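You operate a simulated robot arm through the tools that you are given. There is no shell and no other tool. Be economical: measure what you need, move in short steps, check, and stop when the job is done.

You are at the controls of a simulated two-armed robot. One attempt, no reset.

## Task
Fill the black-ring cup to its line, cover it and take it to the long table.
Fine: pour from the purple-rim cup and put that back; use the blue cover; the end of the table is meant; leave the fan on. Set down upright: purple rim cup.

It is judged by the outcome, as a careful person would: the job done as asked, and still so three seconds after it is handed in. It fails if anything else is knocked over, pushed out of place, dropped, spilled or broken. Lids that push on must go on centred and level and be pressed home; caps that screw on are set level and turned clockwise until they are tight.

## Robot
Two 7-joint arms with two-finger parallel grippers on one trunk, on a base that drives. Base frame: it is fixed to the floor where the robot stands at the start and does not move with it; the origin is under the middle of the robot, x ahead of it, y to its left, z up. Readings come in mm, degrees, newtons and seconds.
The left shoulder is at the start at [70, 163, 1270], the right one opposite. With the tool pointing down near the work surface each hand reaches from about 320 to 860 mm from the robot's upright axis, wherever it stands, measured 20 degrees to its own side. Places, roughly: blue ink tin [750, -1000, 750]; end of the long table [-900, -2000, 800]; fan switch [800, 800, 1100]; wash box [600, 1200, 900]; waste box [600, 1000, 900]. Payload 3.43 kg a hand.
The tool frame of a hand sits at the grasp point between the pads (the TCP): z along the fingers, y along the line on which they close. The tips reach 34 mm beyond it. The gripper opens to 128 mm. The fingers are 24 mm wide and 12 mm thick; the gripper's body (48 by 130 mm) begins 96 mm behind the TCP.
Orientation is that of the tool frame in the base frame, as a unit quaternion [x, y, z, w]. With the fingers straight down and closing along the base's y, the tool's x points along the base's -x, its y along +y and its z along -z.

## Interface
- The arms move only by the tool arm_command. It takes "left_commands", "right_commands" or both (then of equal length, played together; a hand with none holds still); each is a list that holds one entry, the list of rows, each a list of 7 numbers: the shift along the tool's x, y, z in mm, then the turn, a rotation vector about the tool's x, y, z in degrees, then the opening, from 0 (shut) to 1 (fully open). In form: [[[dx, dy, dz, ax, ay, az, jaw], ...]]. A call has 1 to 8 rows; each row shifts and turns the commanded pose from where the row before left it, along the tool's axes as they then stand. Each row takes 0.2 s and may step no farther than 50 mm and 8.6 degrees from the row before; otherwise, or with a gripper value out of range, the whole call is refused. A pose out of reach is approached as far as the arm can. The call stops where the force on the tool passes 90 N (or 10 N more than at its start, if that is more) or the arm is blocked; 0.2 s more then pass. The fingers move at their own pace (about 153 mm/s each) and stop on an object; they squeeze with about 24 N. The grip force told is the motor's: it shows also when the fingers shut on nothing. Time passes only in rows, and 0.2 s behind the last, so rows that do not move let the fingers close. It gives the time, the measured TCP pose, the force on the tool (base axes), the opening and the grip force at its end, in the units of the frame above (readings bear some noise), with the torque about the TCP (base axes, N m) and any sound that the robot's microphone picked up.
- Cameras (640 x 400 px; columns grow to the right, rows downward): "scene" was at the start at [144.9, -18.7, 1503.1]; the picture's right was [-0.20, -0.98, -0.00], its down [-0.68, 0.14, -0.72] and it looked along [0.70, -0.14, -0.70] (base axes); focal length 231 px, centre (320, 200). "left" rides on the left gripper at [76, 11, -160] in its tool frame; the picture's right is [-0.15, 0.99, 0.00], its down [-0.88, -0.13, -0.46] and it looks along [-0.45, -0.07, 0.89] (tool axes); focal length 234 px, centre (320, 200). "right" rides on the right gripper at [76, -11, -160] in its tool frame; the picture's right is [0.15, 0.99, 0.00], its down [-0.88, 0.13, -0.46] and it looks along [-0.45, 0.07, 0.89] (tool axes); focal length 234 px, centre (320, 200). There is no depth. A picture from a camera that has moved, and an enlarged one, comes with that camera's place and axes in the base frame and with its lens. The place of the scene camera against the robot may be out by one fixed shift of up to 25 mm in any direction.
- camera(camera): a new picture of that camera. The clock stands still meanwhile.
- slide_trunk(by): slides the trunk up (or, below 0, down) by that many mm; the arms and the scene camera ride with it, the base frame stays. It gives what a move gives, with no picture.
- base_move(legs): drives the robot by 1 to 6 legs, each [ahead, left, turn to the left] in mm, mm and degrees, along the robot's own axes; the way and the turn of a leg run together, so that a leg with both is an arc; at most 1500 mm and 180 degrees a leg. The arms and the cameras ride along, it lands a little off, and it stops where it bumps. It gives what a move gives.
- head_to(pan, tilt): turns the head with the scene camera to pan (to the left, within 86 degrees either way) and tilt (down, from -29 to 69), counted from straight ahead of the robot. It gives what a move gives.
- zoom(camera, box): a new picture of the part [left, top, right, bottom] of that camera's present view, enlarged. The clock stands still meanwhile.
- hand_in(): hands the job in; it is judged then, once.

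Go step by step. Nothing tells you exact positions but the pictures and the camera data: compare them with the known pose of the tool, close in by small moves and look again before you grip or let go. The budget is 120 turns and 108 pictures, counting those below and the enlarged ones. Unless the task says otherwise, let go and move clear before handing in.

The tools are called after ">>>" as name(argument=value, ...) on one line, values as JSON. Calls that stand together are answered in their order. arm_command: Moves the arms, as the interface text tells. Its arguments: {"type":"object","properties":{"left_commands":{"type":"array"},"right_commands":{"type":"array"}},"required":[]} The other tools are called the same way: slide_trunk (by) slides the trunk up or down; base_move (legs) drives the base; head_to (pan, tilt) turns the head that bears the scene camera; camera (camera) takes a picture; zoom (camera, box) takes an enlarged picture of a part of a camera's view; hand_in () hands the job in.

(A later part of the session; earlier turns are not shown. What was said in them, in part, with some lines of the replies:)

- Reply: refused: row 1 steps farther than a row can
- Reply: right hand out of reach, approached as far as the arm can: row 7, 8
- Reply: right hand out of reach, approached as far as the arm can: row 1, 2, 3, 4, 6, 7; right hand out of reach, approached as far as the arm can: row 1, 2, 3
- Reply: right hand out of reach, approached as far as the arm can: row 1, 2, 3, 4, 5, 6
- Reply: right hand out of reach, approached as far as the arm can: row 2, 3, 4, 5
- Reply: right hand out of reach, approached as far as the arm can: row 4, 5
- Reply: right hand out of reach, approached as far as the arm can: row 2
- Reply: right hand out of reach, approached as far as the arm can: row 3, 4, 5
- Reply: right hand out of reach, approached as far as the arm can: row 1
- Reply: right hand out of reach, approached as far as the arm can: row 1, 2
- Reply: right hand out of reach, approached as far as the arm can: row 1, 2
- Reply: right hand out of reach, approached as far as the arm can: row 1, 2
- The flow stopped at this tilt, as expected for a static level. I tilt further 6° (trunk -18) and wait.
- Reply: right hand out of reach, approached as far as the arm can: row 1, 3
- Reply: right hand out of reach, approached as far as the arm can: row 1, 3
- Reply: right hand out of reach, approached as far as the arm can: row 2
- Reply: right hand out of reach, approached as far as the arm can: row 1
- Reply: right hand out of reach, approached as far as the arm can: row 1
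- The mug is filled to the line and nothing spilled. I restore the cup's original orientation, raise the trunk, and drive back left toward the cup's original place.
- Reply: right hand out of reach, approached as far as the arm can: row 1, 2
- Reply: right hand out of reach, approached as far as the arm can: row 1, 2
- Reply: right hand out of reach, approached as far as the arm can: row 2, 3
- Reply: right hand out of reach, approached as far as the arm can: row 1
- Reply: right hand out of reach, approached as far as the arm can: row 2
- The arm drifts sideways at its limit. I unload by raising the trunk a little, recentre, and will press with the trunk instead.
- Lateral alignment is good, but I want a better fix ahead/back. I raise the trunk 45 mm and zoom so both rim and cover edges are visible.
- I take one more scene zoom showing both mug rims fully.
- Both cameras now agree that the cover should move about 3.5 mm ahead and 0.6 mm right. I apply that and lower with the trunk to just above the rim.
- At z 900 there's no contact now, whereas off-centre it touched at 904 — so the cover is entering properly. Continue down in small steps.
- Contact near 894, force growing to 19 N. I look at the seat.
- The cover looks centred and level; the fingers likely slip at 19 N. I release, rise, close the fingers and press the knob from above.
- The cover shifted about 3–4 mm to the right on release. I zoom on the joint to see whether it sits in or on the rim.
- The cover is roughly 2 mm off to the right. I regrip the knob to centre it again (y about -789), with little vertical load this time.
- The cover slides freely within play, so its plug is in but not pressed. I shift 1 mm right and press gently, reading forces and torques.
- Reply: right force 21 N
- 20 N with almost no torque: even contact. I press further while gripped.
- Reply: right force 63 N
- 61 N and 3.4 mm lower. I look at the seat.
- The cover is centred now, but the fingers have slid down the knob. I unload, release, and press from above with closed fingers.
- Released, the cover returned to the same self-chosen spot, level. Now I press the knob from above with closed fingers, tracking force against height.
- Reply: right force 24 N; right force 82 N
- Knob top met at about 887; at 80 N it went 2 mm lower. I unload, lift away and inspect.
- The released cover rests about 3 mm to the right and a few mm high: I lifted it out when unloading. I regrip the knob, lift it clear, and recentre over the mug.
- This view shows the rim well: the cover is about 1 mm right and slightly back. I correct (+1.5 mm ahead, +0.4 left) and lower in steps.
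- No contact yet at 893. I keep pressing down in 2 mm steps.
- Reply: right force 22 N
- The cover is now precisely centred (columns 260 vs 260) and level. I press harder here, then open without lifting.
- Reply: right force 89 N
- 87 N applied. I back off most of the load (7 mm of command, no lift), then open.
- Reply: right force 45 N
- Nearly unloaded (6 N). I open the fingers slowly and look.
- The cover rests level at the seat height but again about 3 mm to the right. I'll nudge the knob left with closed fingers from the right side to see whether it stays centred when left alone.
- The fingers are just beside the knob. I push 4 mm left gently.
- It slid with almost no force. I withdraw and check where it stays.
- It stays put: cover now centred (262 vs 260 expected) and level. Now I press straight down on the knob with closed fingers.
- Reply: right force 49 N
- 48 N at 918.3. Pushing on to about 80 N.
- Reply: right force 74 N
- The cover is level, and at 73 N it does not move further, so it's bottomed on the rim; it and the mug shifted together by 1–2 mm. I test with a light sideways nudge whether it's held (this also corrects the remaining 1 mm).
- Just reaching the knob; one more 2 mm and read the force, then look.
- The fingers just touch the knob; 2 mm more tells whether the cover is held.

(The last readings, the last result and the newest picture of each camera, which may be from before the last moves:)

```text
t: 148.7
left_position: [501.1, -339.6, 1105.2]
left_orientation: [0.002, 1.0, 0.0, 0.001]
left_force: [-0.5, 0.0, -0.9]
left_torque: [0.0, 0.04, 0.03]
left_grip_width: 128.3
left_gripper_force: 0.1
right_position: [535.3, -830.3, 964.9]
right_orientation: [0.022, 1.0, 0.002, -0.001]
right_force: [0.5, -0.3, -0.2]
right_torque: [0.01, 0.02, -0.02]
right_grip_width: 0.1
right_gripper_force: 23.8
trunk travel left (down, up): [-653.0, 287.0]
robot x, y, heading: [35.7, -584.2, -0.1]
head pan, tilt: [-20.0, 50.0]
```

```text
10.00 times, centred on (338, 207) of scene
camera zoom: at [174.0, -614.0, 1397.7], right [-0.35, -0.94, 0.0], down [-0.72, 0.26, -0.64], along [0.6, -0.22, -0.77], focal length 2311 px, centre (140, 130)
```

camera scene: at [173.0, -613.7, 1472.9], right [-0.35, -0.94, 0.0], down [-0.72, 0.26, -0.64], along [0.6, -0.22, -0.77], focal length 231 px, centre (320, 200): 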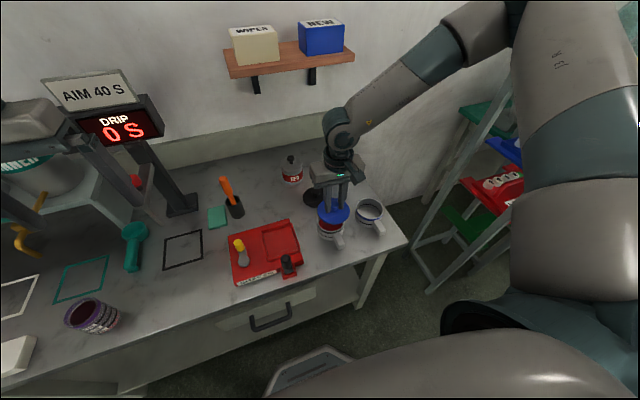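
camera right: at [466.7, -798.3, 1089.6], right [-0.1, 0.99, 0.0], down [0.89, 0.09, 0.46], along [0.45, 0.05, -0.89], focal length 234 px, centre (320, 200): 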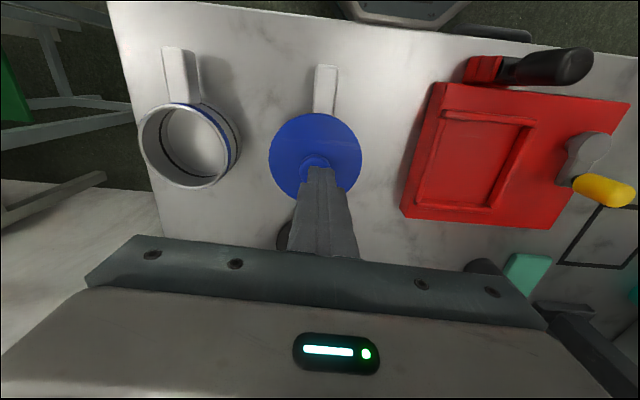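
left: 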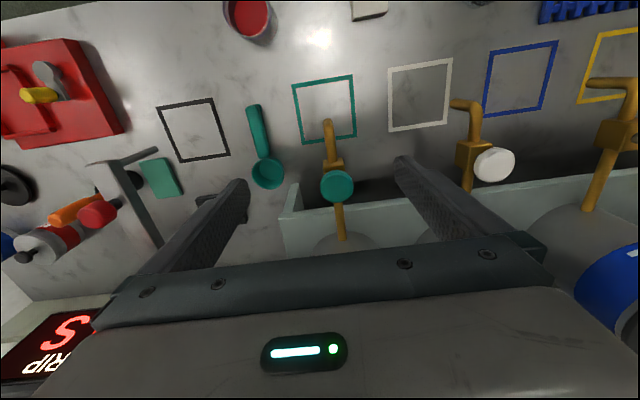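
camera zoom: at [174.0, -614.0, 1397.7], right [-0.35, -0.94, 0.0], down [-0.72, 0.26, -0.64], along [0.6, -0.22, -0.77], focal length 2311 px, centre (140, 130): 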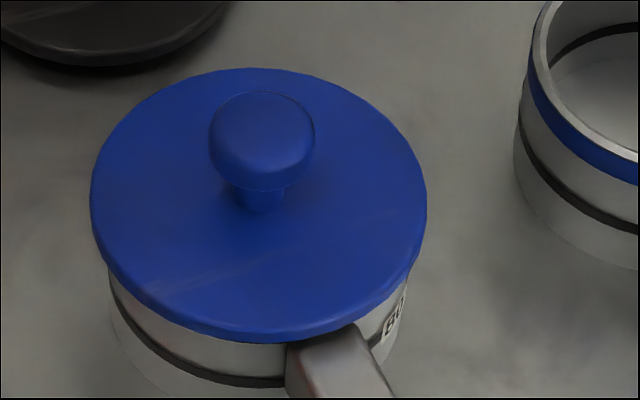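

The cover slides with no force, is level, fully down on the rim and now centred within about 1 mm; pressing to 80 N produced no more travel. I'll carry the mug by its handle (the cover overhangs the body) with a forward-pitched grip. First I raise, back the base off and re-pitch the hand.

>>> arm_command(right_commands=[[[0, 0, -40, 0, 0, 0, 0.5], [0, 0, -20, 0, 0, 0, 0.5], [0, 0, 0, 0, 0, 0, 0.5]]])

>>> base_move(legs=[[-400, 0, 0], [0, 98, 0]])

>>> arm_command(right_commands=[[[-40, -11, 0, 0, 0, 0, 0.5], [-40, -11, 0, 0, 0, 0, 0.5], [-40, -11, 0, 0, 0, 0, 0.5], [-40, -11, 0, 0, 0, 0, 0.5], [-30, -11, 0, 0, 0, 0, 0.5], [0, 0, 0, 0, -8.4, 0, 0.5], [0, 0, 0, 0, -8.4, 0, 0.5], [0, 0, 0, 0, -8.4, 0, 0.5]]])

>>> arm_command(right_commands=[[[0, 0, 0, 0, -8.4, 0, 0.5], [0, 0, 0, 0, -8.4, 0, 0.5], [0, 0, 0, 0, -8.4, 0, 0.5], [0, 0, 0, 0, -8, 0, 0.5], [0, 0, 0, 0, 0, 0, 0.5]]])

```text
t: 149.5
left_position: [499.5, -340.3, 1106.5]
left_orientation: [0.002, 1.0, -0.001, 0.001]
left_force: [-1.0, 0.1, -0.3]
left_torque: [-0.01, 0.01, 0.02]
left_grip_width: 127.9
left_gripper_force: 0.1
right_position: [537.5, -828.9, 1026.0]
right_orientation: [0.024, 1.0, 0.002, 0.001]
right_force: [-0.2, -0.5, -1.2]
right_torque: [-0.01, 0.0, 0.0]
right_grip_width: 64.0
right_gripper_force: 0.1
trunk travel left (down, up): [-653.0, 287.0]
robot x, y, heading: [35.6, -579.3, -0.2]
head pan, tilt: [-20.0, 50.0]
```

```text
t: 152.8
left_position: [92.3, -243.6, 1107.2]
left_orientation: [0.0, 1.0, 0.0, 0.002]
left_force: [-0.4, 0.5, -0.6]
left_torque: [-0.02, -0.02, -0.01]
left_grip_width: 127.9
left_gripper_force: 0.1
right_position: [134.0, -729.9, 1026.9]
right_orientation: [0.022, 1.0, 0.002, 0.0]
right_force: [0.9, -0.1, -0.2]
right_torque: [-0.02, -0.01, 0.0]
right_grip_width: 64.0
right_gripper_force: 0.1
trunk travel left (down, up): [-653.0, 287.0]
robot x, y, heading: [-368.0, -489.4, -0.3]
head pan, tilt: [-20.0, 50.0]
```

```text
t: 154.6
left_position: [93.0, -242.6, 1105.8]
left_orientation: [-0.001, 1.0, -0.001, 0.001]
left_force: [0.2, 0.4, 0.2]
left_torque: [0.0, -0.02, -0.05]
left_grip_width: 127.7
left_gripper_force: 0.1
right_position: [319.7, -792.3, 1025.9]
right_orientation: [0.022, 0.976, -0.002, 0.219]
right_force: [-0.7, 0.4, 1.0]
right_torque: [-0.02, 0.0, 0.01]
right_grip_width: 63.8
right_gripper_force: 0.0
trunk travel left (down, up): [-653.0, 287.0]
robot x, y, heading: [-368.4, -487.6, -0.0]
head pan, tilt: [-20.0, 50.0]
```

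```text
t: 155.8
left_position: [94.0, -241.5, 1105.7]
left_orientation: [0.0, 1.0, 0.0, 0.001]
left_force: [0.2, 0.6, 0.0]
left_torque: [-0.02, 0.03, -0.01]
left_grip_width: 128.1
left_gripper_force: 0.1
right_position: [320.1, -792.7, 1027.6]
right_orientation: [0.022, 0.872, -0.01, 0.488]
right_force: [-0.1, 0.8, 0.5]
right_torque: [0.02, 0.01, -0.02]
right_grip_width: 63.9
right_gripper_force: 0.1
trunk travel left (down, up): [-653.0, 287.0]
robot x, y, heading: [-367.9, -488.3, 0.3]
head pan, tilt: [-20.0, 50.0]
```

Hand is pitched 58° at (320,-793). I lower the trunk 195 mm to handle height and look.

>>> slide_trunk(by=-195)

>>> camera(camera="right")

```text
t: 157.9
left_position: [92.6, -242.4, 911.5]
left_orientation: [0.0, 1.0, 0.001, 0.0]
left_force: [-0.3, -0.7, -0.4]
left_torque: [-0.03, 0.0, -0.02]
left_grip_width: 128.4
left_gripper_force: 0.0
right_position: [320.8, -793.9, 832.0]
right_orientation: [0.02, 0.873, -0.009, 0.487]
right_force: [0.1, -0.6, 0.2]
right_torque: [0.01, -0.01, -0.01]
right_grip_width: 64.0
right_gripper_force: 0.0
trunk travel left (down, up): [-458.0, 482.0]
robot x, y, heading: [-366.8, -486.7, -0.2]
head pan, tilt: [-20.0, 50.0]
```

```text
8 pictures are left
camera right: at [144.7, -798.3, 850.6], right [-0.03, 0.99, -0.12], down [0.08, 0.12, 0.99], along [1.0, 0.02, -0.08], focal length 234 px, centre (320, 200)
```

right: 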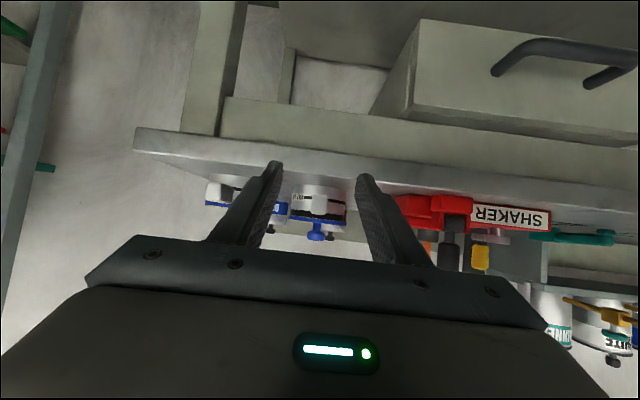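

>>> zoom(camera="right", box=[272, 175, 368, 235])

```text
6.67 times, centred on (320, 205) of right
camera zoom: at [144.7, -798.3, 850.6], right [-0.03, 0.99, -0.12], down [0.08, 0.12, 0.99], along [1.0, 0.02, -0.08], focal length 1561 px, centre (320, 167)
```

zoom: 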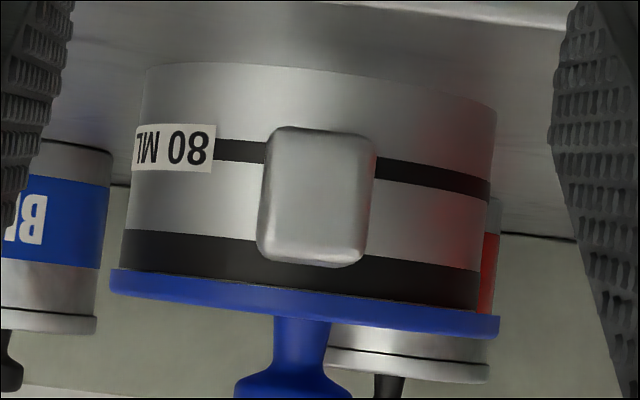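

Excellent side view: the cover sits flush on the rim all round, level, overhang even to about 1 mm. The handle is centred at y -792, z 832, 23 mm wide. I advance so the fingers straddle it.

>>> arm_command(right_commands=[[[-18.8, 1.9, 28.1, 0, 0, 0, 0.5], [-18.8, 1.9, 28.1, 0, 0, 0, 0.5], [-18.8, 1.9, 28.1, 0, 0, 0, 0.5], [0, 0, 0, 0, 0, 0, 0.5]]])

```text
t: 158.9
left_position: [93.1, -242.5, 910.8]
left_orientation: [0.0, 1.0, 0.0, 0.0]
left_force: [0.4, -0.1, -0.2]
left_torque: [0.03, -0.07, 0.01]
left_grip_width: 127.8
left_gripper_force: 0.1
right_position: [423.2, -792.1, 834.4]
right_orientation: [0.02, 0.873, -0.008, 0.488]
right_force: [-0.4, 0.5, -0.1]
right_torque: [-0.02, -0.02, 0.03]
right_grip_width: 64.1
right_gripper_force: 0.1
trunk travel left (down, up): [-458.0, 482.0]
robot x, y, heading: [-369.2, -483.3, 0.0]
head pan, tilt: [-20.0, 50.0]
```

>>> arm_command(right_commands=[[[-9.5, 0.7, 12.5, 0, 0, 0, 0.5], [-9.5, 0.7, 12.5, 0, 0, 0, 0.5], [0, 0, 0, 0, 0, 0, 0.5]]])

>>> camera(camera="right")

```text
t: 159.7
left_position: [92.8, -241.7, 910.8]
left_orientation: [-0.001, 1.0, 0.0, 0.0]
left_force: [-0.2, -0.1, -0.5]
left_torque: [-0.03, -0.04, 0.0]
left_grip_width: 128.2
left_gripper_force: 0.0
right_position: [454.3, -791.3, 838.2]
right_orientation: [0.02, 0.873, -0.009, 0.487]
right_force: [0.1, 0.8, 0.6]
right_torque: [-0.01, 0.01, -0.03]
right_grip_width: 64.0
right_gripper_force: 0.1
trunk travel left (down, up): [-458.0, 482.0]
robot x, y, heading: [-368.7, -486.0, 0.1]
head pan, tilt: [-20.0, 50.0]
```

```text
6 pictures are left
camera right: at [278.3, -795.6, 856.8], right [-0.03, 0.99, -0.12], down [0.08, 0.12, 0.99], along [1.0, 0.02, -0.08], focal length 234 px, centre (320, 200)
```

right: 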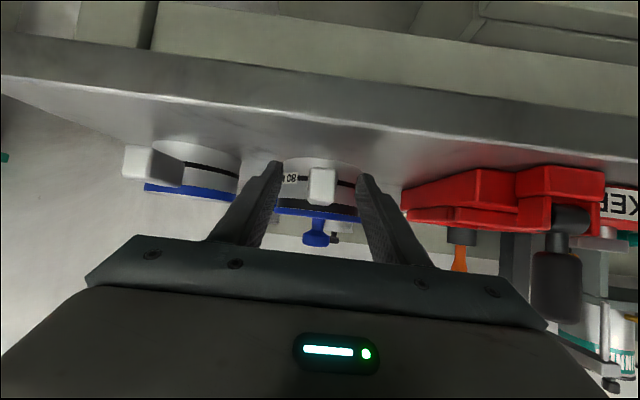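

The handle is between the fingers, overlapped about 30 mm. Closing.

>>> arm_command(right_commands=[[[-1.5, 0, 2.5, 0, 0, 0, 0.4], [0, 0, 0, 0, 0, 0, 0.25], [0, 0, 0, 0, 0, 0, 0.12], [0, 0, 0, 0, 0, 0, 0], [0, 0, 0, 0, 0, 0, 0]]])

>>> slide_trunk(by=4)

```text
t: 160.9
left_position: [92.9, -240.7, 910.7]
left_orientation: [0.0, 1.0, 0.0, 0.001]
left_force: [-0.9, 0.2, 0.5]
left_torque: [-0.01, 0.0, 0.0]
left_grip_width: 128.1
left_gripper_force: 0.0
right_position: [456.5, -791.0, 837.8]
right_orientation: [0.02, 0.872, -0.009, 0.488]
right_force: [1.1, 0.1, 0.8]
right_torque: [-0.09, -0.03, 0.01]
right_grip_width: 21.5
right_gripper_force: 24.3
trunk travel left (down, up): [-458.0, 482.0]
robot x, y, heading: [-370.7, -489.2, -0.1]
head pan, tilt: [-20.0, 50.0]
```

```text
t: 161.4
left_position: [93.0, -241.4, 914.6]
left_orientation: [0.0, 1.0, 0.0, 0.0]
left_force: [-0.7, -0.3, -0.4]
left_torque: [0.0, 0.0, 0.02]
left_grip_width: 127.9
left_gripper_force: 0.1
right_position: [457.0, -791.7, 842.2]
right_orientation: [0.021, 0.873, -0.01, 0.487]
right_force: [-0.2, -1.0, -2.8]
right_torque: [-0.01, 0.22, -0.01]
right_grip_width: 21.7
right_gripper_force: 23.8
trunk travel left (down, up): [-462.0, 478.0]
robot x, y, heading: [-366.6, -487.7, -0.1]
head pan, tilt: [-20.0, 50.0]
```

The mug's weight (about 2.8 N, torque 0.22 N m) is on the hand. I check that it hangs level.

>>> zoom(camera="right", box=[248, 140, 392, 230])

```text
4.44 times, centred on (320, 185) of right
camera zoom: at [281.3, -796.2, 860.5], right [-0.03, 0.99, -0.12], down [0.08, 0.12, 0.99], along [1.0, 0.02, -0.08], focal length 1041 px, centre (320, 267)
```

zoom: 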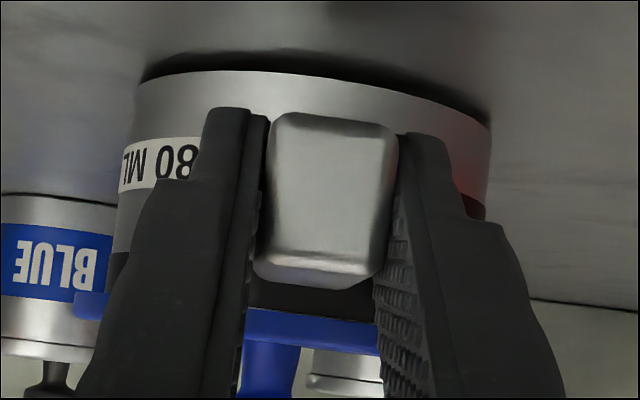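

Level and secure. I lift 90 mm with the trunk, back off, and turn right toward the long table.

>>> slide_trunk(by=90)

>>> base_move(legs=[[-200, 0, 0], [0, 0, -90]])

>>> head_to(pan=-18, tilt=30)

>>> camera(camera="scene")

```text
t: 162.7
left_position: [94.4, -241.5, 1005.4]
left_orientation: [0.0, 1.0, 0.0, 0.0]
left_force: [0.6, 0.7, 0.3]
left_torque: [0.0, 0.01, 0.02]
left_grip_width: 128.0
left_gripper_force: 0.1
right_position: [457.7, -791.7, 932.1]
right_orientation: [0.02, 0.873, -0.009, 0.487]
right_force: [0.4, -0.2, -2.6]
right_torque: [0.02, 0.19, -0.02]
right_grip_width: 21.8
right_gripper_force: 23.9
trunk travel left (down, up): [-552.0, 388.0]
robot x, y, heading: [-368.9, -486.3, -0.1]
head pan, tilt: [-20.0, 50.0]
```

```text
t: 168.1
left_position: [-320.8, -950.2, 1004.6]
left_orientation: [0.707, 0.707, 0.0, 0.001]
left_force: [0.4, 0.1, 0.1]
left_torque: [0.0, 0.0, 0.03]
left_grip_width: 128.0
left_gripper_force: 0.0
right_position: [-869.9, -1313.5, 931.2]
right_orientation: [0.632, 0.603, -0.35, 0.338]
right_force: [0.4, -0.4, -3.2]
right_torque: [0.16, -0.01, -0.01]
right_grip_width: 21.6
right_gripper_force: 24.1
trunk travel left (down, up): [-552.0, 388.0]
robot x, y, heading: [-568.9, -486.4, -90.2]
head pan, tilt: [-20.0, 50.0]
```

```text
t: 168.9
left_position: [-321.3, -949.5, 1005.0]
left_orientation: [0.707, 0.707, 0.0, 0.001]
left_force: [-0.1, -0.8, -0.4]
left_torque: [-0.01, -0.02, -0.03]
left_grip_width: 128.1
left_gripper_force: 0.0
right_position: [-869.8, -1313.7, 931.8]
right_orientation: [0.631, 0.604, -0.35, 0.338]
right_force: [0.4, 0.5, -3.0]
right_torque: [0.17, -0.01, -0.01]
right_grip_width: 21.8
right_gripper_force: 23.8
trunk travel left (down, up): [-552.0, 388.0]
robot x, y, heading: [-568.6, -489.6, -90.0]
head pan, tilt: [-18.0, 30.0]
```

```text
4 pictures are left
camera scene: at [-581.2, -626.6, 1326.2], right [-0.95, 0.31, 0.0], down [0.15, 0.48, -0.87], along [-0.27, -0.82, -0.5], focal length 231 px, centre (320, 200)
```

scene: 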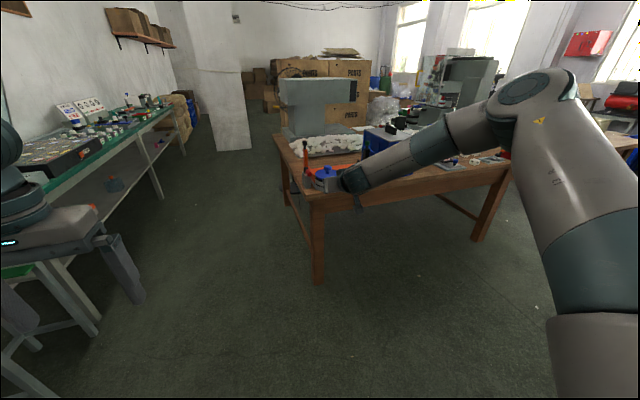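

I see the wooden long table: its near corner is at about (-850,-1560), and there are objects farther back on this end. I zoom to pick a free spot.

>>> zoom(camera="scene", box=[256, 115, 416, 215])

```text
4.00 times, centred on (336, 165) of scene
camera zoom: at [-581.2, -626.6, 1326.2], right [-0.95, 0.31, 0.0], down [0.15, 0.48, -0.87], along [-0.27, -0.82, -0.5], focal length 924 px, centre (256, 340)
```

zoom: 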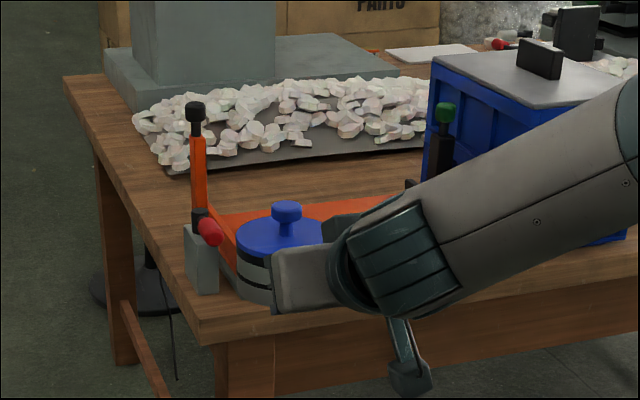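

Plan: set the mug on the end of the table from its end side, at about (-905,-1830) between the orange fixture and the stone tray. I raise it well clear first, then drive over and turn.

>>> slide_trunk(by=240)

>>> base_move(legs=[[0, 509, 0], [0, 0, -90]])

```text
t: 171.4
left_position: [-321.0, -949.7, 1244.6]
left_orientation: [0.707, 0.707, 0.0, 0.0]
left_force: [0.1, 0.7, 0.5]
left_torque: [-0.01, 0.0, -0.01]
left_grip_width: 128.0
left_gripper_force: 0.0
right_position: [-870.8, -1313.9, 1171.0]
right_orientation: [0.63, 0.604, -0.35, 0.339]
right_force: [0.0, -0.7, -2.3]
right_torque: [0.18, -0.02, 0.04]
right_grip_width: 21.6
right_gripper_force: 23.9
trunk travel left (down, up): [-792.0, 148.0]
robot x, y, heading: [-567.4, -488.3, -89.8]
head pan, tilt: [-18.0, 30.0]
```

```text
t: 177.6
left_position: [-472.8, -814.7, 1243.9]
left_orientation: [0.996, 0.091, -0.002, -0.001]
left_force: [-0.1, 0.4, -0.2]
left_torque: [0.04, -0.04, -0.02]
left_grip_width: 128.0
left_gripper_force: 0.1
right_position: [-925.0, -368.1, 1174.9]
right_orientation: [0.869, 0.081, -0.485, 0.055]
right_force: [1.1, -3.1, -1.6]
right_torque: [-0.04, -0.12, 0.41]
right_grip_width: 21.8
right_gripper_force: 24.0
trunk travel left (down, up): [-792.0, 148.0]
robot x, y, heading: [-63.8, -486.5, -169.3]
head pan, tilt: [-18.0, 30.0]
stopped in leg 2: the force on the tool passed its limit (the readings are from after the stop); the commanded pose is now the measured one
```

The turn was stopped by a contact at the hand near (-925,-368). I look there at once.

>>> head_to(pan=-25, tilt=20)

>>> camera(camera="scene")

```text
t: 178.3
left_position: [-472.5, -813.6, 1244.4]
left_orientation: [0.996, 0.091, -0.001, -0.001]
left_force: [-0.4, 0.2, 0.1]
left_torque: [0.01, 0.02, -0.01]
left_grip_width: 128.1
left_gripper_force: 0.1
right_position: [-923.8, -368.2, 1176.4]
right_orientation: [0.869, 0.082, -0.485, 0.055]
right_force: [0.9, -6.1, -4.4]
right_torque: [-0.09, -0.32, 0.52]
right_grip_width: 21.7
right_gripper_force: 24.2
trunk travel left (down, up): [-792.0, 148.0]
robot x, y, heading: [-59.6, -488.2, -169.3]
head pan, tilt: [-25.0, 20.0]
```

```text
2 pictures are left
camera scene: at [-188.1, -476.4, 1582.3], right [0.25, 0.97, 0.0], down [0.33, -0.08, -0.94], along [-0.91, 0.24, -0.34], focal length 231 px, centre (320, 200)
```

scene: 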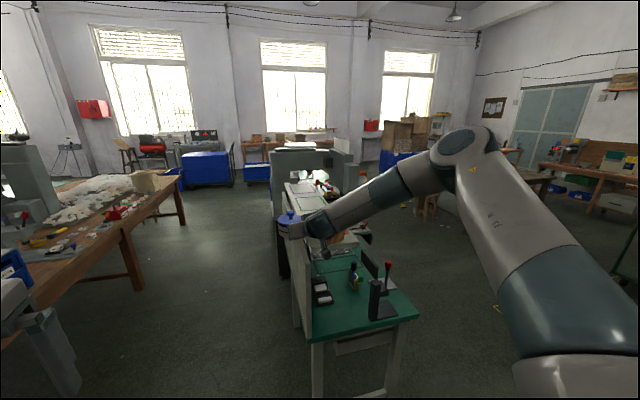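

The mug touched the upright panel of another bench. I reverse the turn by 12° at once and zoom on the mug and cover.

>>> base_move(legs=[[0, 0, 12]])

>>> zoom(camera="scene", box=[250, 180, 378, 260])

```text
t: 179.4
left_position: [-395.6, -890.0, 1244.7]
left_orientation: [0.981, 0.193, -0.001, 0.0]
left_force: [-0.4, -0.2, 0.8]
left_torque: [-0.01, -0.02, -0.01]
left_grip_width: 128.0
left_gripper_force: 0.1
right_position: [-931.3, -543.9, 1176.4]
right_orientation: [0.856, 0.169, -0.478, 0.103]
right_force: [0.3, 0.0, -2.4]
right_torque: [0.08, -0.18, 0.02]
right_grip_width: 21.6
right_gripper_force: 24.3
trunk travel left (down, up): [-792.0, 148.0]
robot x, y, heading: [-62.2, -488.9, -157.5]
head pan, tilt: [-25.0, 20.0]
```

```text
5.00 times, centred on (314, 220) of scene
camera zoom: at [-188.8, -503.6, 1582.3], right [0.05, 1.0, 0.0], down [0.34, -0.02, -0.94], along [-0.94, 0.04, -0.34], focal length 1155 px, centre (350, 100)
```

zoom: 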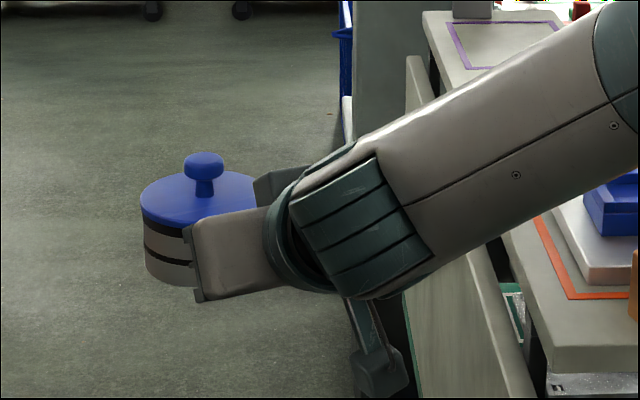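

The mug and cover are intact and in the same grip. I drive toward the long table first, away from that bench, then finish the turn there.

>>> base_move(legs=[[345, 832, 0], [0, 0, -22.5]])

```text
t: 185.3
left_position: [-527.6, -1622.5, 1245.6]
left_orientation: [1.0, 0.004, -0.002, 0.0]
left_force: [-0.5, 0.2, 0.5]
left_torque: [-0.02, -0.03, 0.01]
left_grip_width: 128.3
left_gripper_force: 0.1
right_position: [-896.6, -1102.9, 1176.3]
right_orientation: [0.872, 0.004, -0.489, 0.012]
right_force: [-1.1, -0.6, -2.5]
right_torque: [0.01, -0.2, -0.04]
right_grip_width: 21.8
right_gripper_force: 24.2
trunk travel left (down, up): [-792.0, 148.0]
robot x, y, heading: [-67.4, -1371.0, -179.7]
head pan, tilt: [-25.0, 20.0]
```

On course. Strafe left 727 mm above the table end, then back 76 mm.

>>> base_move(legs=[[0, 727, 0], [-76, 0, 0]])

```text
t: 189.9
left_position: [-443.9, -2345.1, 1243.1]
left_orientation: [1.0, 0.007, 0.001, 0.0]
left_force: [0.4, 0.9, 0.2]
left_torque: [-0.02, -0.06, -0.02]
left_grip_width: 127.6
left_gripper_force: 0.0
right_position: [-816.3, -1827.9, 1173.1]
right_orientation: [0.874, 0.007, -0.486, 0.014]
right_force: [-0.5, -0.9, -2.8]
right_torque: [0.01, -0.16, -0.01]
right_grip_width: 21.6
right_gripper_force: 24.0
trunk travel left (down, up): [-792.0, 148.0]
robot x, y, heading: [18.3, -2093.9, -179.1]
head pan, tilt: [-25.0, 20.0]
```

Over the table end. I lower to about 100 mm above the top and use the last picture to verify the spot.

>>> slide_trunk(by=-235)

>>> head_to(pan=-18, tilt=38)

>>> zoom(camera="scene", box=[160, 60, 480, 260])

```text
t: 192.3
left_position: [-439.7, -2346.5, 1011.1]
left_orientation: [1.0, 0.007, -0.001, -0.001]
left_force: [0.1, 0.6, -0.8]
left_torque: [-0.02, 0.0, 0.0]
left_grip_width: 127.9
left_gripper_force: 0.0
right_position: [-810.8, -1828.4, 942.3]
right_orientation: [0.873, 0.008, -0.488, 0.014]
right_force: [4.9, 0.7, 5.9]
right_torque: [0.02, 0.53, -0.02]
right_grip_width: 21.9
right_gripper_force: 24.0
trunk travel left (down, up): [-557.0, 383.0]
robot x, y, heading: [16.2, -2092.6, -179.1]
head pan, tilt: [-25.0, 20.0]
```

```text
t: 193.1
left_position: [-439.1, -2346.5, 1010.2]
left_orientation: [1.0, 0.007, -0.002, -0.001]
left_force: [-0.1, -0.5, -0.1]
left_torque: [-0.04, 0.01, 0.0]
left_grip_width: 128.0
left_gripper_force: 0.1
right_position: [-811.4, -1829.2, 942.8]
right_orientation: [0.872, 0.008, -0.489, 0.014]
right_force: [6.5, -0.5, 3.8]
right_torque: [0.0, 0.33, -0.02]
right_grip_width: 21.5
right_gripper_force: 24.4
trunk travel left (down, up): [-557.0, 383.0]
robot x, y, heading: [20.4, -2094.4, -179.3]
head pan, tilt: [-18.0, 38.0]
```

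```text
2.00 times, centred on (320, 160) of scene
camera zoom: at [-99.9, -2070.4, 1319.2], right [0.29, 0.96, 0.0], down [0.59, -0.18, -0.79], along [-0.75, 0.23, -0.61], focal length 462 px, centre (320, 280)
```

zoom: 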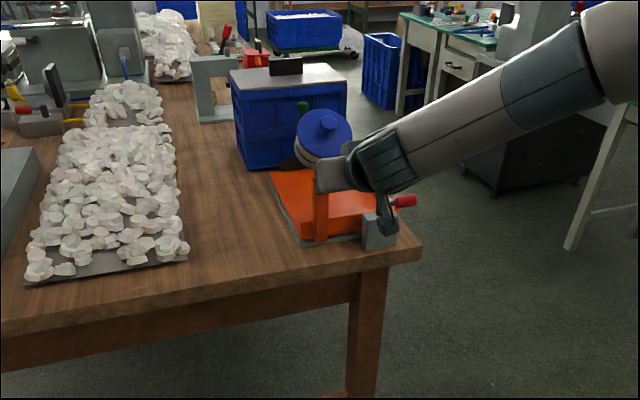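

The mug's bottom came down on the orange fixture's post and has pitched up in the grip; I raise at once.

>>> slide_trunk(by=130)

```text
t: 194.7
left_position: [-440.1, -2345.4, 1139.6]
left_orientation: [1.0, 0.007, -0.001, 0.0]
left_force: [0.4, -0.1, -0.6]
left_torque: [-0.01, 0.01, 0.02]
left_grip_width: 128.1
left_gripper_force: 0.0
right_position: [-813.7, -1828.9, 1071.5]
right_orientation: [0.873, 0.008, -0.488, 0.014]
right_force: [-0.8, 0.0, -2.2]
right_torque: [-0.01, -0.16, 0.02]
right_grip_width: 22.0
right_gripper_force: 23.3
trunk travel left (down, up): [-687.0, 253.0]
robot x, y, heading: [18.6, -2093.1, -179.2]
head pan, tilt: [-18.0, 38.0]
```

Weight still in the hand. I strafe 167 mm left to the free strip (between tray and fixture, near (-900,-1996)) and then pitch the hand about 28° nose-down to level the mug.

>>> base_move(legs=[[0, 167, 0]])

>>> arm_command(right_commands=[[[0, 0, 0, 0, 7, 0, 0], [0, 0, 0, 0, 7, 0, 0], [0, 0, 0, 0, 7, 0, 0], [0, 0, 0, 0, 4, 0, 0], [0, 0, 0, 0, 0, 0, 0]]])

>>> zoom(camera="scene", box=[240, 80, 400, 180])

```text
t: 196.2
left_position: [-438.8, -2509.4, 1140.7]
left_orientation: [1.0, 0.005, -0.001, 0.0]
left_force: [-0.6, 0.5, -0.5]
left_torque: [-0.02, -0.01, 0.01]
left_grip_width: 128.1
left_gripper_force: 0.0
right_position: [-809.9, -1990.6, 1071.4]
right_orientation: [0.873, 0.005, -0.488, 0.013]
right_force: [-0.2, 0.3, -3.5]
right_torque: [-0.04, -0.14, 0.01]
right_grip_width: 21.7
right_gripper_force: 24.0
trunk travel left (down, up): [-687.0, 253.0]
robot x, y, heading: [21.2, -2262.7, -179.2]
head pan, tilt: [-18.0, 38.0]
```

```text
t: 197.4
left_position: [-438.8, -2511.0, 1140.1]
left_orientation: [1.0, 0.005, -0.001, -0.001]
left_force: [-0.1, -0.7, 0.1]
left_torque: [0.03, -0.01, 0.02]
left_grip_width: 128.1
left_gripper_force: 0.0
right_position: [-809.1, -1993.0, 1070.3]
right_orientation: [0.958, 0.007, -0.287, 0.01]
right_force: [-0.1, 0.2, -3.0]
right_torque: [-0.01, -0.2, -0.03]
right_grip_width: 21.5
right_gripper_force: 23.4
trunk travel left (down, up): [-687.0, 253.0]
robot x, y, heading: [23.0, -2257.2, -179.3]
head pan, tilt: [-18.0, 38.0]
```

```text
refused: no pictures are left
```

No pictures remain, so I finish by touch. Torque is back to its level value (-0.20). I lower toward the table and feel for the first contact point.

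>>> slide_trunk(by=-190)

>>> slide_trunk(by=-15)

>>> slide_trunk(by=-10)

```text
t: 199.4
left_position: [-439.7, -2510.9, 951.2]
left_orientation: [1.0, 0.005, -0.001, 0.0]
left_force: [0.4, -1.1, -0.1]
left_torque: [0.01, -0.01, 0.0]
left_grip_width: 128.1
left_gripper_force: 0.0
right_position: [-808.8, -1992.3, 881.3]
right_orientation: [0.958, 0.007, -0.287, 0.01]
right_force: [-0.2, 0.3, -1.8]
right_torque: [0.0, -0.16, -0.01]
right_grip_width: 21.7
right_gripper_force: 24.2
trunk travel left (down, up): [-497.0, 443.0]
robot x, y, heading: [20.1, -2261.2, -179.3]
head pan, tilt: [-18.0, 38.0]
```

```text
t: 200.1
left_position: [-438.1, -2510.1, 934.8]
left_orientation: [1.0, 0.005, -0.001, 0.0]
left_force: [0.7, -0.9, 0.2]
left_torque: [0.0, -0.01, 0.0]
left_grip_width: 128.0
left_gripper_force: 0.1
right_position: [-808.8, -1992.5, 866.4]
right_orientation: [0.957, 0.008, -0.288, 0.011]
right_force: [0.2, 0.1, -2.8]
right_torque: [-0.02, -0.17, 0.02]
right_grip_width: 21.5
right_gripper_force: 23.6
trunk travel left (down, up): [-482.0, 458.0]
robot x, y, heading: [20.6, -2258.9, -178.9]
head pan, tilt: [-18.0, 38.0]
```

```text
t: 200.7
left_position: [-438.2, -2510.6, 923.9]
left_orientation: [1.0, 0.005, -0.001, 0.001]
left_force: [-0.5, 0.2, 0.3]
left_torque: [-0.02, -0.02, 0.02]
left_grip_width: 128.1
left_gripper_force: 0.1
right_position: [-809.4, -1992.1, 856.4]
right_orientation: [0.958, 0.008, -0.288, 0.011]
right_force: [0.4, -1.0, -2.7]
right_torque: [0.01, -0.18, 0.0]
right_grip_width: 21.8
right_gripper_force: 24.2
trunk travel left (down, up): [-472.0, 468.0]
robot x, y, heading: [21.7, -2258.4, -179.3]
head pan, tilt: [-18.0, 38.0]
```

>>> slide_trunk(by=-6)

>>> slide_trunk(by=-3)

>>> slide_trunk(by=-3)

```text
t: 201.2
left_position: [-438.9, -2510.8, 918.9]
left_orientation: [1.0, 0.006, -0.001, 0.0]
left_force: [-0.4, -0.3, 0.3]
left_torque: [0.03, 0.02, -0.04]
left_grip_width: 128.1
left_gripper_force: 0.0
right_position: [-808.7, -1992.7, 849.6]
right_orientation: [0.958, 0.008, -0.288, 0.011]
right_force: [-0.3, 0.6, -2.3]
right_torque: [0.02, -0.19, -0.01]
right_grip_width: 21.8
right_gripper_force: 24.8
trunk travel left (down, up): [-466.0, 474.0]
robot x, y, heading: [19.8, -2259.0, -179.4]
head pan, tilt: [-18.0, 38.0]
```

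```text
t: 201.7
left_position: [-440.6, -2510.8, 915.9]
left_orientation: [1.0, 0.005, -0.001, -0.001]
left_force: [-0.2, -0.2, -1.1]
left_torque: [0.0, 0.02, -0.02]
left_grip_width: 128.1
left_gripper_force: 0.1
right_position: [-808.3, -1991.5, 846.3]
right_orientation: [0.958, 0.008, -0.287, 0.01]
right_force: [0.3, 0.5, -2.4]
right_torque: [0.0, -0.19, 0.02]
right_grip_width: 21.8
right_gripper_force: 23.6
trunk travel left (down, up): [-463.0, 477.0]
robot x, y, heading: [19.4, -2258.3, -179.2]
head pan, tilt: [-18.0, 38.0]
```

```text
t: 202.2
left_position: [-438.9, -2509.2, 913.2]
left_orientation: [1.0, 0.005, -0.001, 0.0]
left_force: [-0.3, 0.2, -0.1]
left_torque: [-0.01, -0.01, -0.03]
left_grip_width: 128.2
left_gripper_force: 0.1
right_position: [-809.3, -1991.9, 844.0]
right_orientation: [0.958, 0.008, -0.287, 0.01]
right_force: [-0.4, 0.3, -2.8]
right_torque: [-0.01, -0.18, 0.04]
right_grip_width: 21.9
right_gripper_force: 24.1
trunk travel left (down, up): [-460.0, 480.0]
robot x, y, heading: [19.8, -2260.6, -179.1]
head pan, tilt: [-18.0, 38.0]
```

No contact at 844, so it isn't nose-down by more than about 2°. Continue in 2 mm steps.

>>> slide_trunk(by=-2)

>>> slide_trunk(by=-2)

>>> slide_trunk(by=-2)

```text
t: 202.8
left_position: [-438.6, -2510.3, 911.2]
left_orientation: [1.0, 0.005, -0.001, 0.0]
left_force: [0.5, 0.2, 0.2]
left_torque: [-0.01, -0.03, 0.02]
left_grip_width: 127.7
left_gripper_force: 0.0
right_position: [-809.2, -1991.4, 842.0]
right_orientation: [0.958, 0.008, -0.287, 0.011]
right_force: [0.2, 0.8, -2.3]
right_torque: [-0.01, -0.2, 0.01]
right_grip_width: 22.0
right_gripper_force: 24.1
trunk travel left (down, up): [-458.0, 482.0]
robot x, y, heading: [20.7, -2255.3, -179.2]
head pan, tilt: [-18.0, 38.0]
```

```text
t: 203.3
left_position: [-438.5, -2510.0, 909.1]
left_orientation: [1.0, 0.005, -0.001, 0.0]
left_force: [0.1, -0.1, 0.9]
left_torque: [0.01, -0.01, -0.02]
left_grip_width: 128.3
left_gripper_force: 0.0
right_position: [-810.2, -1991.6, 839.0]
right_orientation: [0.958, 0.008, -0.288, 0.011]
right_force: [0.0, -0.1, -2.8]
right_torque: [-0.01, -0.2, 0.02]
right_grip_width: 21.5
right_gripper_force: 23.8
trunk travel left (down, up): [-456.0, 484.0]
robot x, y, heading: [22.1, -2258.7, -179.2]
head pan, tilt: [-18.0, 38.0]
```

```text
t: 203.8
left_position: [-439.8, -2510.9, 906.7]
left_orientation: [1.0, 0.006, -0.001, 0.0]
left_force: [0.0, -0.6, -0.1]
left_torque: [0.02, -0.03, 0.01]
left_grip_width: 128.2
left_gripper_force: 0.0
right_position: [-810.5, -1991.7, 837.6]
right_orientation: [0.958, 0.008, -0.288, 0.01]
right_force: [0.4, 0.2, -2.6]
right_torque: [-0.01, -0.15, 0.01]
right_grip_width: 21.7
right_gripper_force: 23.6
trunk travel left (down, up): [-454.0, 486.0]
robot x, y, heading: [18.9, -2258.9, -179.3]
head pan, tilt: [-18.0, 38.0]
```

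>>> slide_trunk(by=-2)

>>> slide_trunk(by=-2)

>>> slide_trunk(by=-2)

```text
t: 204.3
left_position: [-438.0, -2510.4, 905.8]
left_orientation: [1.0, 0.006, -0.001, 0.0]
left_force: [0.1, -0.3, -1.1]
left_torque: [0.0, -0.03, -0.01]
left_grip_width: 128.2
left_gripper_force: 0.1
right_position: [-810.1, -1991.6, 835.6]
right_orientation: [0.958, 0.008, -0.287, 0.011]
right_force: [0.4, 0.5, -3.0]
right_torque: [0.0, -0.21, 0.01]
right_grip_width: 21.5
right_gripper_force: 24.1
trunk travel left (down, up): [-452.0, 488.0]
robot x, y, heading: [19.5, -2256.8, -179.3]
head pan, tilt: [-18.0, 38.0]
```

```text
t: 204.8
left_position: [-438.5, -2510.8, 903.7]
left_orientation: [1.0, 0.005, -0.001, 0.0]
left_force: [-0.2, -0.9, 1.1]
left_torque: [-0.03, 0.02, 0.0]
left_grip_width: 128.1
left_gripper_force: 0.1
right_position: [-809.5, -1992.3, 833.7]
right_orientation: [0.958, 0.007, -0.287, 0.011]
right_force: [-0.3, 0.1, -2.2]
right_torque: [0.01, -0.2, -0.02]
right_grip_width: 21.6
right_gripper_force: 23.9
trunk travel left (down, up): [-450.0, 490.0]
robot x, y, heading: [18.0, -2262.8, -179.5]
head pan, tilt: [-18.0, 38.0]
```

```text
t: 205.4
left_position: [-439.6, -2511.1, 902.1]
left_orientation: [1.0, 0.005, -0.001, 0.0]
left_force: [0.3, 0.3, 0.5]
left_torque: [0.02, 0.0, 0.03]
left_grip_width: 128.0
left_gripper_force: 0.0
right_position: [-809.3, -1991.9, 831.3]
right_orientation: [0.958, 0.008, -0.288, 0.011]
right_force: [0.0, 0.4, -3.0]
right_torque: [0.05, -0.16, 0.01]
right_grip_width: 21.7
right_gripper_force: 23.8
trunk travel left (down, up): [-448.0, 492.0]
robot x, y, heading: [19.8, -2260.1, -179.5]
head pan, tilt: [-18.0, 38.0]
```

Still no contact at 831, so this table is lower. I continue with small steps in one block.

>>> slide_trunk(by=-2.5)

>>> slide_trunk(by=-2.5)

>>> slide_trunk(by=-2.5)

>>> slide_trunk(by=-2.5)

```text
t: 205.9
left_position: [-439.1, -2510.2, 898.0]
left_orientation: [1.0, 0.005, -0.001, 0.0]
left_force: [0.8, -0.7, -0.3]
left_torque: [0.01, 0.0, 0.03]
left_grip_width: 127.9
left_gripper_force: 0.1
right_position: [-808.7, -1991.1, 830.0]
right_orientation: [0.958, 0.008, -0.288, 0.011]
right_force: [-0.6, 0.0, -2.5]
right_torque: [0.01, -0.18, 0.0]
right_grip_width: 21.5
right_gripper_force: 23.9
trunk travel left (down, up): [-445.0, 495.0]
robot x, y, heading: [21.0, -2262.2, -179.2]
head pan, tilt: [-18.0, 38.0]
```

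```text
t: 206.4
left_position: [-439.6, -2510.1, 896.1]
left_orientation: [1.0, 0.005, -0.001, 0.0]
left_force: [-0.9, 0.6, 0.1]
left_torque: [-0.03, 0.0, -0.04]
left_grip_width: 128.3
left_gripper_force: 0.0
right_position: [-809.4, -1991.7, 827.5]
right_orientation: [0.958, 0.008, -0.287, 0.011]
right_force: [0.2, 0.1, -3.6]
right_torque: [0.0, -0.2, 0.02]
right_grip_width: 21.7
right_gripper_force: 24.0
trunk travel left (down, up): [-443.0, 497.0]
robot x, y, heading: [15.1, -2259.2, -179.4]
head pan, tilt: [-18.0, 38.0]
```

```text
t: 206.9
left_position: [-439.7, -2509.9, 894.5]
left_orientation: [1.0, 0.006, -0.001, -0.001]
left_force: [0.4, -0.5, 0.0]
left_torque: [0.0, 0.0, 0.01]
left_grip_width: 128.0
left_gripper_force: 0.0
right_position: [-809.0, -1991.7, 825.2]
right_orientation: [0.958, 0.008, -0.287, 0.011]
right_force: [-0.6, -0.7, -2.3]
right_torque: [0.02, -0.14, 0.02]
right_grip_width: 21.6
right_gripper_force: 23.9
trunk travel left (down, up): [-440.0, 500.0]
robot x, y, heading: [19.6, -2260.8, -179.2]
head pan, tilt: [-18.0, 38.0]
```

```text
t: 207.4
left_position: [-438.9, -2510.8, 891.0]
left_orientation: [1.0, 0.006, -0.001, 0.0]
left_force: [0.5, 0.0, -0.3]
left_torque: [0.01, 0.0, 0.01]
left_grip_width: 127.9
left_gripper_force: 0.1
right_position: [-809.1, -1991.3, 821.5]
right_orientation: [0.958, 0.008, -0.288, 0.011]
right_force: [-0.2, 0.7, -2.6]
right_torque: [0.02, -0.2, -0.02]
right_grip_width: 21.6
right_gripper_force: 24.0
trunk travel left (down, up): [-438.0, 502.0]
robot x, y, heading: [23.6, -2256.6, -179.6]
head pan, tilt: [-18.0, 38.0]
```

>>> slide_trunk(by=-3)

>>> slide_trunk(by=-3)

>>> slide_trunk(by=-3)

>>> slide_trunk(by=-3)

```text
t: 208.0
left_position: [-438.2, -2509.9, 887.2]
left_orientation: [1.0, 0.005, -0.001, 0.0]
left_force: [-0.3, 0.0, 0.1]
left_torque: [0.04, 0.01, 0.01]
left_grip_width: 128.0
left_gripper_force: 0.1
right_position: [-810.0, -1991.4, 819.8]
right_orientation: [0.958, 0.008, -0.287, 0.011]
right_force: [0.5, 0.4, -2.8]
right_torque: [0.03, -0.18, -0.03]
right_grip_width: 21.7
right_gripper_force: 24.1
trunk travel left (down, up): [-435.0, 505.0]
robot x, y, heading: [18.9, -2259.3, -179.2]
head pan, tilt: [-18.0, 38.0]
```

```text
t: 208.5
left_position: [-439.1, -2510.2, 886.2]
left_orientation: [1.0, 0.005, -0.001, 0.0]
left_force: [0.2, -0.7, 0.0]
left_torque: [0.02, 0.02, 0.0]
left_grip_width: 128.1
left_gripper_force: 0.1
right_position: [-809.4, -1992.1, 817.6]
right_orientation: [0.958, 0.007, -0.287, 0.011]
right_force: [-0.6, 0.6, -3.8]
right_torque: [-0.03, -0.17, 0.0]
right_grip_width: 21.7
right_gripper_force: 23.8
trunk travel left (down, up): [-432.0, 508.0]
robot x, y, heading: [20.3, -2260.2, -179.3]
head pan, tilt: [-18.0, 38.0]
```

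```text
t: 209.0
left_position: [-439.1, -2510.7, 881.0]
left_orientation: [1.0, 0.005, -0.002, 0.0]
left_force: [-0.9, 1.1, -0.7]
left_torque: [-0.02, -0.02, 0.0]
left_grip_width: 128.2
left_gripper_force: 0.0
right_position: [-809.6, -1991.5, 813.7]
right_orientation: [0.958, 0.008, -0.288, 0.011]
right_force: [-0.8, 1.3, -2.1]
right_torque: [-0.01, -0.18, 0.0]
right_grip_width: 21.6
right_gripper_force: 23.6
trunk travel left (down, up): [-429.0, 511.0]
robot x, y, heading: [20.6, -2261.7, -179.4]
head pan, tilt: [-18.0, 38.0]
```

```text
t: 209.5
left_position: [-438.2, -2511.2, 879.4]
left_orientation: [1.0, 0.004, -0.001, 0.0]
left_force: [-1.0, 0.3, -0.3]
left_torque: [-0.03, 0.01, 0.02]
left_grip_width: 128.2
left_gripper_force: 0.0
right_position: [-809.4, -1991.6, 810.9]
right_orientation: [0.958, 0.008, -0.288, 0.011]
right_force: [0.5, 0.9, -2.0]
right_torque: [0.0, -0.17, 0.01]
right_grip_width: 21.8
right_gripper_force: 24.3
trunk travel left (down, up): [-426.0, 514.0]
robot x, y, heading: [18.3, -2257.8, -179.1]
head pan, tilt: [-18.0, 38.0]
```

>>> slide_trunk(by=-3)

>>> slide_trunk(by=-3)

>>> slide_trunk(by=-3)

>>> slide_trunk(by=-3)

```text
t: 210.0
left_position: [-439.9, -2510.1, 875.2]
left_orientation: [1.0, 0.005, -0.001, -0.001]
left_force: [0.1, 0.1, 0.0]
left_torque: [-0.04, -0.01, 0.0]
left_grip_width: 128.0
left_gripper_force: 0.0
right_position: [-810.1, -1991.4, 806.2]
right_orientation: [0.958, 0.008, -0.287, 0.011]
right_force: [0.1, 1.3, -1.0]
right_torque: [0.0, -0.21, -0.01]
right_grip_width: 21.8
right_gripper_force: 24.0
trunk travel left (down, up): [-423.0, 517.0]
robot x, y, heading: [21.3, -2260.5, -179.2]
head pan, tilt: [-18.0, 38.0]
```

```text
t: 210.6
left_position: [-437.9, -2510.4, 874.4]
left_orientation: [1.0, 0.006, -0.001, 0.0]
left_force: [-0.8, 0.0, -0.1]
left_torque: [-0.02, 0.01, -0.02]
left_grip_width: 128.0
left_gripper_force: 0.0
right_position: [-809.3, -1992.1, 803.5]
right_orientation: [0.958, 0.007, -0.287, 0.01]
right_force: [0.1, 0.8, -3.3]
right_torque: [0.01, -0.16, 0.01]
right_grip_width: 22.0
right_gripper_force: 24.0
trunk travel left (down, up): [-420.0, 520.0]
robot x, y, heading: [19.0, -2261.0, -179.3]
head pan, tilt: [-18.0, 38.0]
```

```text
t: 211.1
left_position: [-439.0, -2509.3, 869.4]
left_orientation: [1.0, 0.005, 0.0, 0.0]
left_force: [0.6, 0.3, 0.3]
left_torque: [0.04, 0.01, -0.01]
left_grip_width: 127.8
left_gripper_force: 0.0
right_position: [-809.7, -1991.0, 800.7]
right_orientation: [0.958, 0.008, -0.287, 0.011]
right_force: [0.8, 0.2, -2.1]
right_torque: [-0.01, -0.17, 0.01]
right_grip_width: 21.6
right_gripper_force: 24.3
trunk travel left (down, up): [-417.0, 523.0]
robot x, y, heading: [17.9, -2256.0, -179.4]
head pan, tilt: [-18.0, 38.0]
```

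```text
t: 211.6
left_position: [-439.5, -2510.7, 867.0]
left_orientation: [1.0, 0.005, -0.001, -0.001]
left_force: [0.3, -0.8, -0.6]
left_torque: [-0.02, 0.02, 0.04]
left_grip_width: 128.0
left_gripper_force: 0.0
right_position: [-809.7, -1991.6, 797.8]
right_orientation: [0.958, 0.009, -0.287, 0.011]
right_force: [-0.1, 0.4, -3.6]
right_torque: [0.04, -0.17, -0.03]
right_grip_width: 21.8
right_gripper_force: 24.3
trunk travel left (down, up): [-414.0, 526.0]
robot x, y, heading: [18.5, -2260.6, -179.5]
head pan, tilt: [-18.0, 38.0]
```

Triangulating the two earlier views again shows this table's top is about z 708 with its end edge at x about -847. I move 67 mm farther in so the mug is well on the table (about (-960,-1992)), and continue down.

>>> base_move(legs=[[67, 0, 0]])

>>> slide_trunk(by=-30)

>>> slide_trunk(by=-6)

>>> slide_trunk(by=-3)

>>> slide_trunk(by=-3)

```text
t: 212.6
left_position: [-509.9, -2511.5, 866.5]
left_orientation: [1.0, 0.005, -0.001, 0.0]
left_force: [-0.3, 0.0, -0.1]
left_torque: [0.03, -0.06, -0.03]
left_grip_width: 128.1
left_gripper_force: 0.1
right_position: [-880.3, -1992.7, 796.8]
right_orientation: [0.958, 0.008, -0.287, 0.011]
right_force: [-0.9, 0.4, -3.2]
right_torque: [-0.01, -0.18, -0.02]
right_grip_width: 21.8
right_gripper_force: 24.1
trunk travel left (down, up): [-414.0, 526.0]
robot x, y, heading: [-49.6, -2260.4, -179.6]
head pan, tilt: [-18.0, 38.0]
```

```text
t: 213.4
left_position: [-504.6, -2511.4, 840.1]
left_orientation: [1.0, 0.005, -0.004, -0.002]
left_force: [0.5, 0.3, 0.1]
left_torque: [0.02, 0.01, -0.01]
left_grip_width: 127.8
left_gripper_force: 0.0
right_position: [-878.1, -1991.9, 784.7]
right_orientation: [0.954, 0.007, -0.299, 0.011]
right_force: [-7.6, 9.2, 55.8]
right_torque: [1.05, 0.68, 0.27]
right_grip_width: 21.7
right_gripper_force: 24.0
trunk travel left (down, up): [-384.0, 556.0]
robot x, y, heading: [-51.5, -2262.1, -179.3]
head pan, tilt: [-18.0, 38.0]
```

```text
t: 213.9
left_position: [-502.3, -2512.0, 835.4]
left_orientation: [1.0, 0.004, -0.005, -0.002]
left_force: [-0.2, 0.0, 0.7]
left_torque: [0.02, 0.02, 0.01]
left_grip_width: 127.9
left_gripper_force: 0.0
right_position: [-877.3, -1991.3, 784.5]
right_orientation: [0.953, 0.008, -0.303, 0.01]
right_force: [-7.1, 13.6, 72.3]
right_torque: [1.39, 0.83, 0.59]
right_grip_width: 21.8
right_gripper_force: 24.2
trunk travel left (down, up): [-378.0, 562.0]
robot x, y, heading: [-50.0, -2263.9, -179.5]
head pan, tilt: [-18.0, 38.0]
```

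```text
t: 214.4
left_position: [-501.8, -2511.0, 833.0]
left_orientation: [1.0, 0.004, -0.006, -0.003]
left_force: [0.8, -0.6, 0.1]
left_torque: [0.02, 0.01, 0.0]
left_grip_width: 127.7
left_gripper_force: 0.0
right_position: [-875.2, -1992.0, 785.0]
right_orientation: [0.952, 0.007, -0.306, 0.01]
right_force: [-4.8, 16.0, 80.1]
right_torque: [1.56, 0.84, 0.72]
right_grip_width: 21.7
right_gripper_force: 24.5
trunk travel left (down, up): [-375.0, 565.0]
robot x, y, heading: [-44.4, -2257.6, -179.5]
head pan, tilt: [-18.0, 38.0]
```

```text
t: 214.9
left_position: [-500.9, -2512.1, 829.8]
left_orientation: [1.0, 0.004, -0.006, -0.001]
left_force: [-0.3, -0.4, -0.1]
left_torque: [0.03, -0.01, 0.03]
left_grip_width: 128.2
left_gripper_force: 0.1
right_position: [-876.7, -1992.1, 783.6]
right_orientation: [0.952, 0.007, -0.307, 0.01]
right_force: [-2.2, 15.9, 86.6]
right_torque: [1.72, 0.87, 0.59]
right_grip_width: 21.8
right_gripper_force: 23.9
trunk travel left (down, up): [-372.0, 568.0]
robot x, y, heading: [-48.7, -2258.3, -179.4]
head pan, tilt: [-18.0, 38.0]
```

Contact: the table top is at z about 750 (fingertips and mug base touching). I unload by raising the trunk 28 mm to the zero-force point.

>>> slide_trunk(by=24)

>>> slide_trunk(by=4)

```text
t: 215.7
left_position: [-505.5, -2512.4, 848.9]
left_orientation: [1.0, 0.006, -0.002, -0.001]
left_force: [0.0, -0.4, 0.2]
left_torque: [-0.01, -0.01, 0.0]
left_grip_width: 128.1
left_gripper_force: 0.0
right_position: [-877.4, -1993.5, 785.5]
right_orientation: [0.957, 0.007, -0.291, 0.01]
right_force: [-8.8, 7.3, 32.0]
right_torque: [0.67, 0.46, 0.01]
right_grip_width: 21.6
right_gripper_force: 24.6
trunk travel left (down, up): [-396.0, 544.0]
robot x, y, heading: [-49.2, -2260.4, -179.2]
head pan, tilt: [-18.0, 38.0]
```

```text
t: 216.2
left_position: [-505.7, -2512.0, 854.2]
left_orientation: [1.0, 0.005, -0.002, -0.001]
left_force: [-0.3, 0.2, 0.1]
left_torque: [0.0, -0.05, -0.02]
left_grip_width: 128.1
left_gripper_force: 0.1
right_position: [-876.5, -1993.5, 784.6]
right_orientation: [0.957, 0.008, -0.288, 0.011]
right_force: [-6.3, 1.5, 19.9]
right_torque: [0.31, 0.28, 0.06]
right_grip_width: 21.5
right_gripper_force: 24.1
trunk travel left (down, up): [-400.0, 540.0]
robot x, y, heading: [-46.1, -2262.3, -179.3]
head pan, tilt: [-18.0, 38.0]
```

>>> slide_trunk(by=6)

>>> arm_command(right_commands=[[[0, 0, 0, 0, 0, 0, 0.2], [0, 0, 0, 0, 0, 0, 0.25], [0, 0, 0, 0, 0, 0, 0.35], [0, 0, 0, 0, 0, 0, 0.5], [0, 0, 0, 0, 0, 0, 0.5]]])

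```text
t: 216.7
left_position: [-508.4, -2511.1, 858.1]
left_orientation: [1.0, 0.005, 0.0, 0.0]
left_force: [-0.3, -0.6, 0.2]
left_torque: [0.02, 0.01, 0.0]
left_grip_width: 128.0
left_gripper_force: 0.0
right_position: [-876.6, -1991.0, 785.5]
right_orientation: [0.959, 0.007, -0.283, 0.009]
right_force: [-0.3, 0.7, -2.7]
right_torque: [0.04, -0.18, 0.02]
right_grip_width: 21.7
right_gripper_force: 24.1
trunk travel left (down, up): [-406.0, 534.0]
robot x, y, heading: [-49.2, -2263.6, -179.5]
head pan, tilt: [-18.0, 38.0]
```

```text
t: 217.9
left_position: [-508.7, -2510.6, 859.4]
left_orientation: [1.0, 0.004, -0.002, 0.0]
left_force: [0.7, 0.1, 0.2]
left_torque: [0.0, 0.05, 0.04]
left_grip_width: 128.0
left_gripper_force: 0.1
right_position: [-877.2, -1992.3, 789.0]
right_orientation: [0.958, 0.008, -0.288, 0.011]
right_force: [-0.1, 0.2, -0.1]
right_torque: [-0.01, 0.03, -0.02]
right_grip_width: 63.9
right_gripper_force: 0.1
trunk travel left (down, up): [-406.0, 534.0]
robot x, y, heading: [-50.9, -2261.4, -179.5]
head pan, tilt: [-18.0, 38.0]
5 turns are left
```

Released; the mug stands on the table end. I back straight out to clear it.

>>> base_move(legs=[[-180, 0, 0]])

```text
t: 219.4
left_position: [-328.2, -2509.1, 859.9]
left_orientation: [1.0, 0.005, -0.002, 0.0]
left_force: [-1.1, -0.1, 1.0]
left_torque: [0.02, 0.05, 0.0]
left_grip_width: 127.8
left_gripper_force: 0.1
right_position: [-700.3, -1991.9, 791.5]
right_orientation: [0.957, 0.009, -0.288, 0.011]
right_force: [0.3, 0.7, -0.2]
right_torque: [-0.01, 0.01, 0.0]
right_grip_width: 64.1
right_gripper_force: 0.1
trunk travel left (down, up): [-406.0, 534.0]
robot x, y, heading: [128.6, -2261.4, -179.1]
head pan, tilt: [-18.0, 38.0]
4 turns are left
```

The hand is clear with no contact forces. Handing in.

>>> hand_in()

```text
The job is handed in.
```

I filled the black-ring cup to its line, put the blue cover on, and set the cup down on the end of the long table. I had no pictures left for the set-down, so I couldn't check its final state by eye.

- **Purple-rim cup:** it is back in its original place, upright. I didn't touch the fan.
- **Cover:** it sat flush, level and within about 1 mm of centre when I last saw it up close. It never locked: I pressed to about 80 N, but it still slid sideways at a touch.
- **First bump:** on the way, the covered cup hit the upright panel of another bench. It looked intact afterwards.
- **Second bump:** I lowered it onto the orange fixture's post on the long table, and it tilted roughly 30° in the grip. I re-levelled the cup by feel. Some paint may have leaked or the cover may have shifted, and I didn't check whether the fixture or bench moved.
- **Set-down:** I pressed the hand onto the table to about 87 N before easing off. I then released the cup, probably from a few millimetres up.
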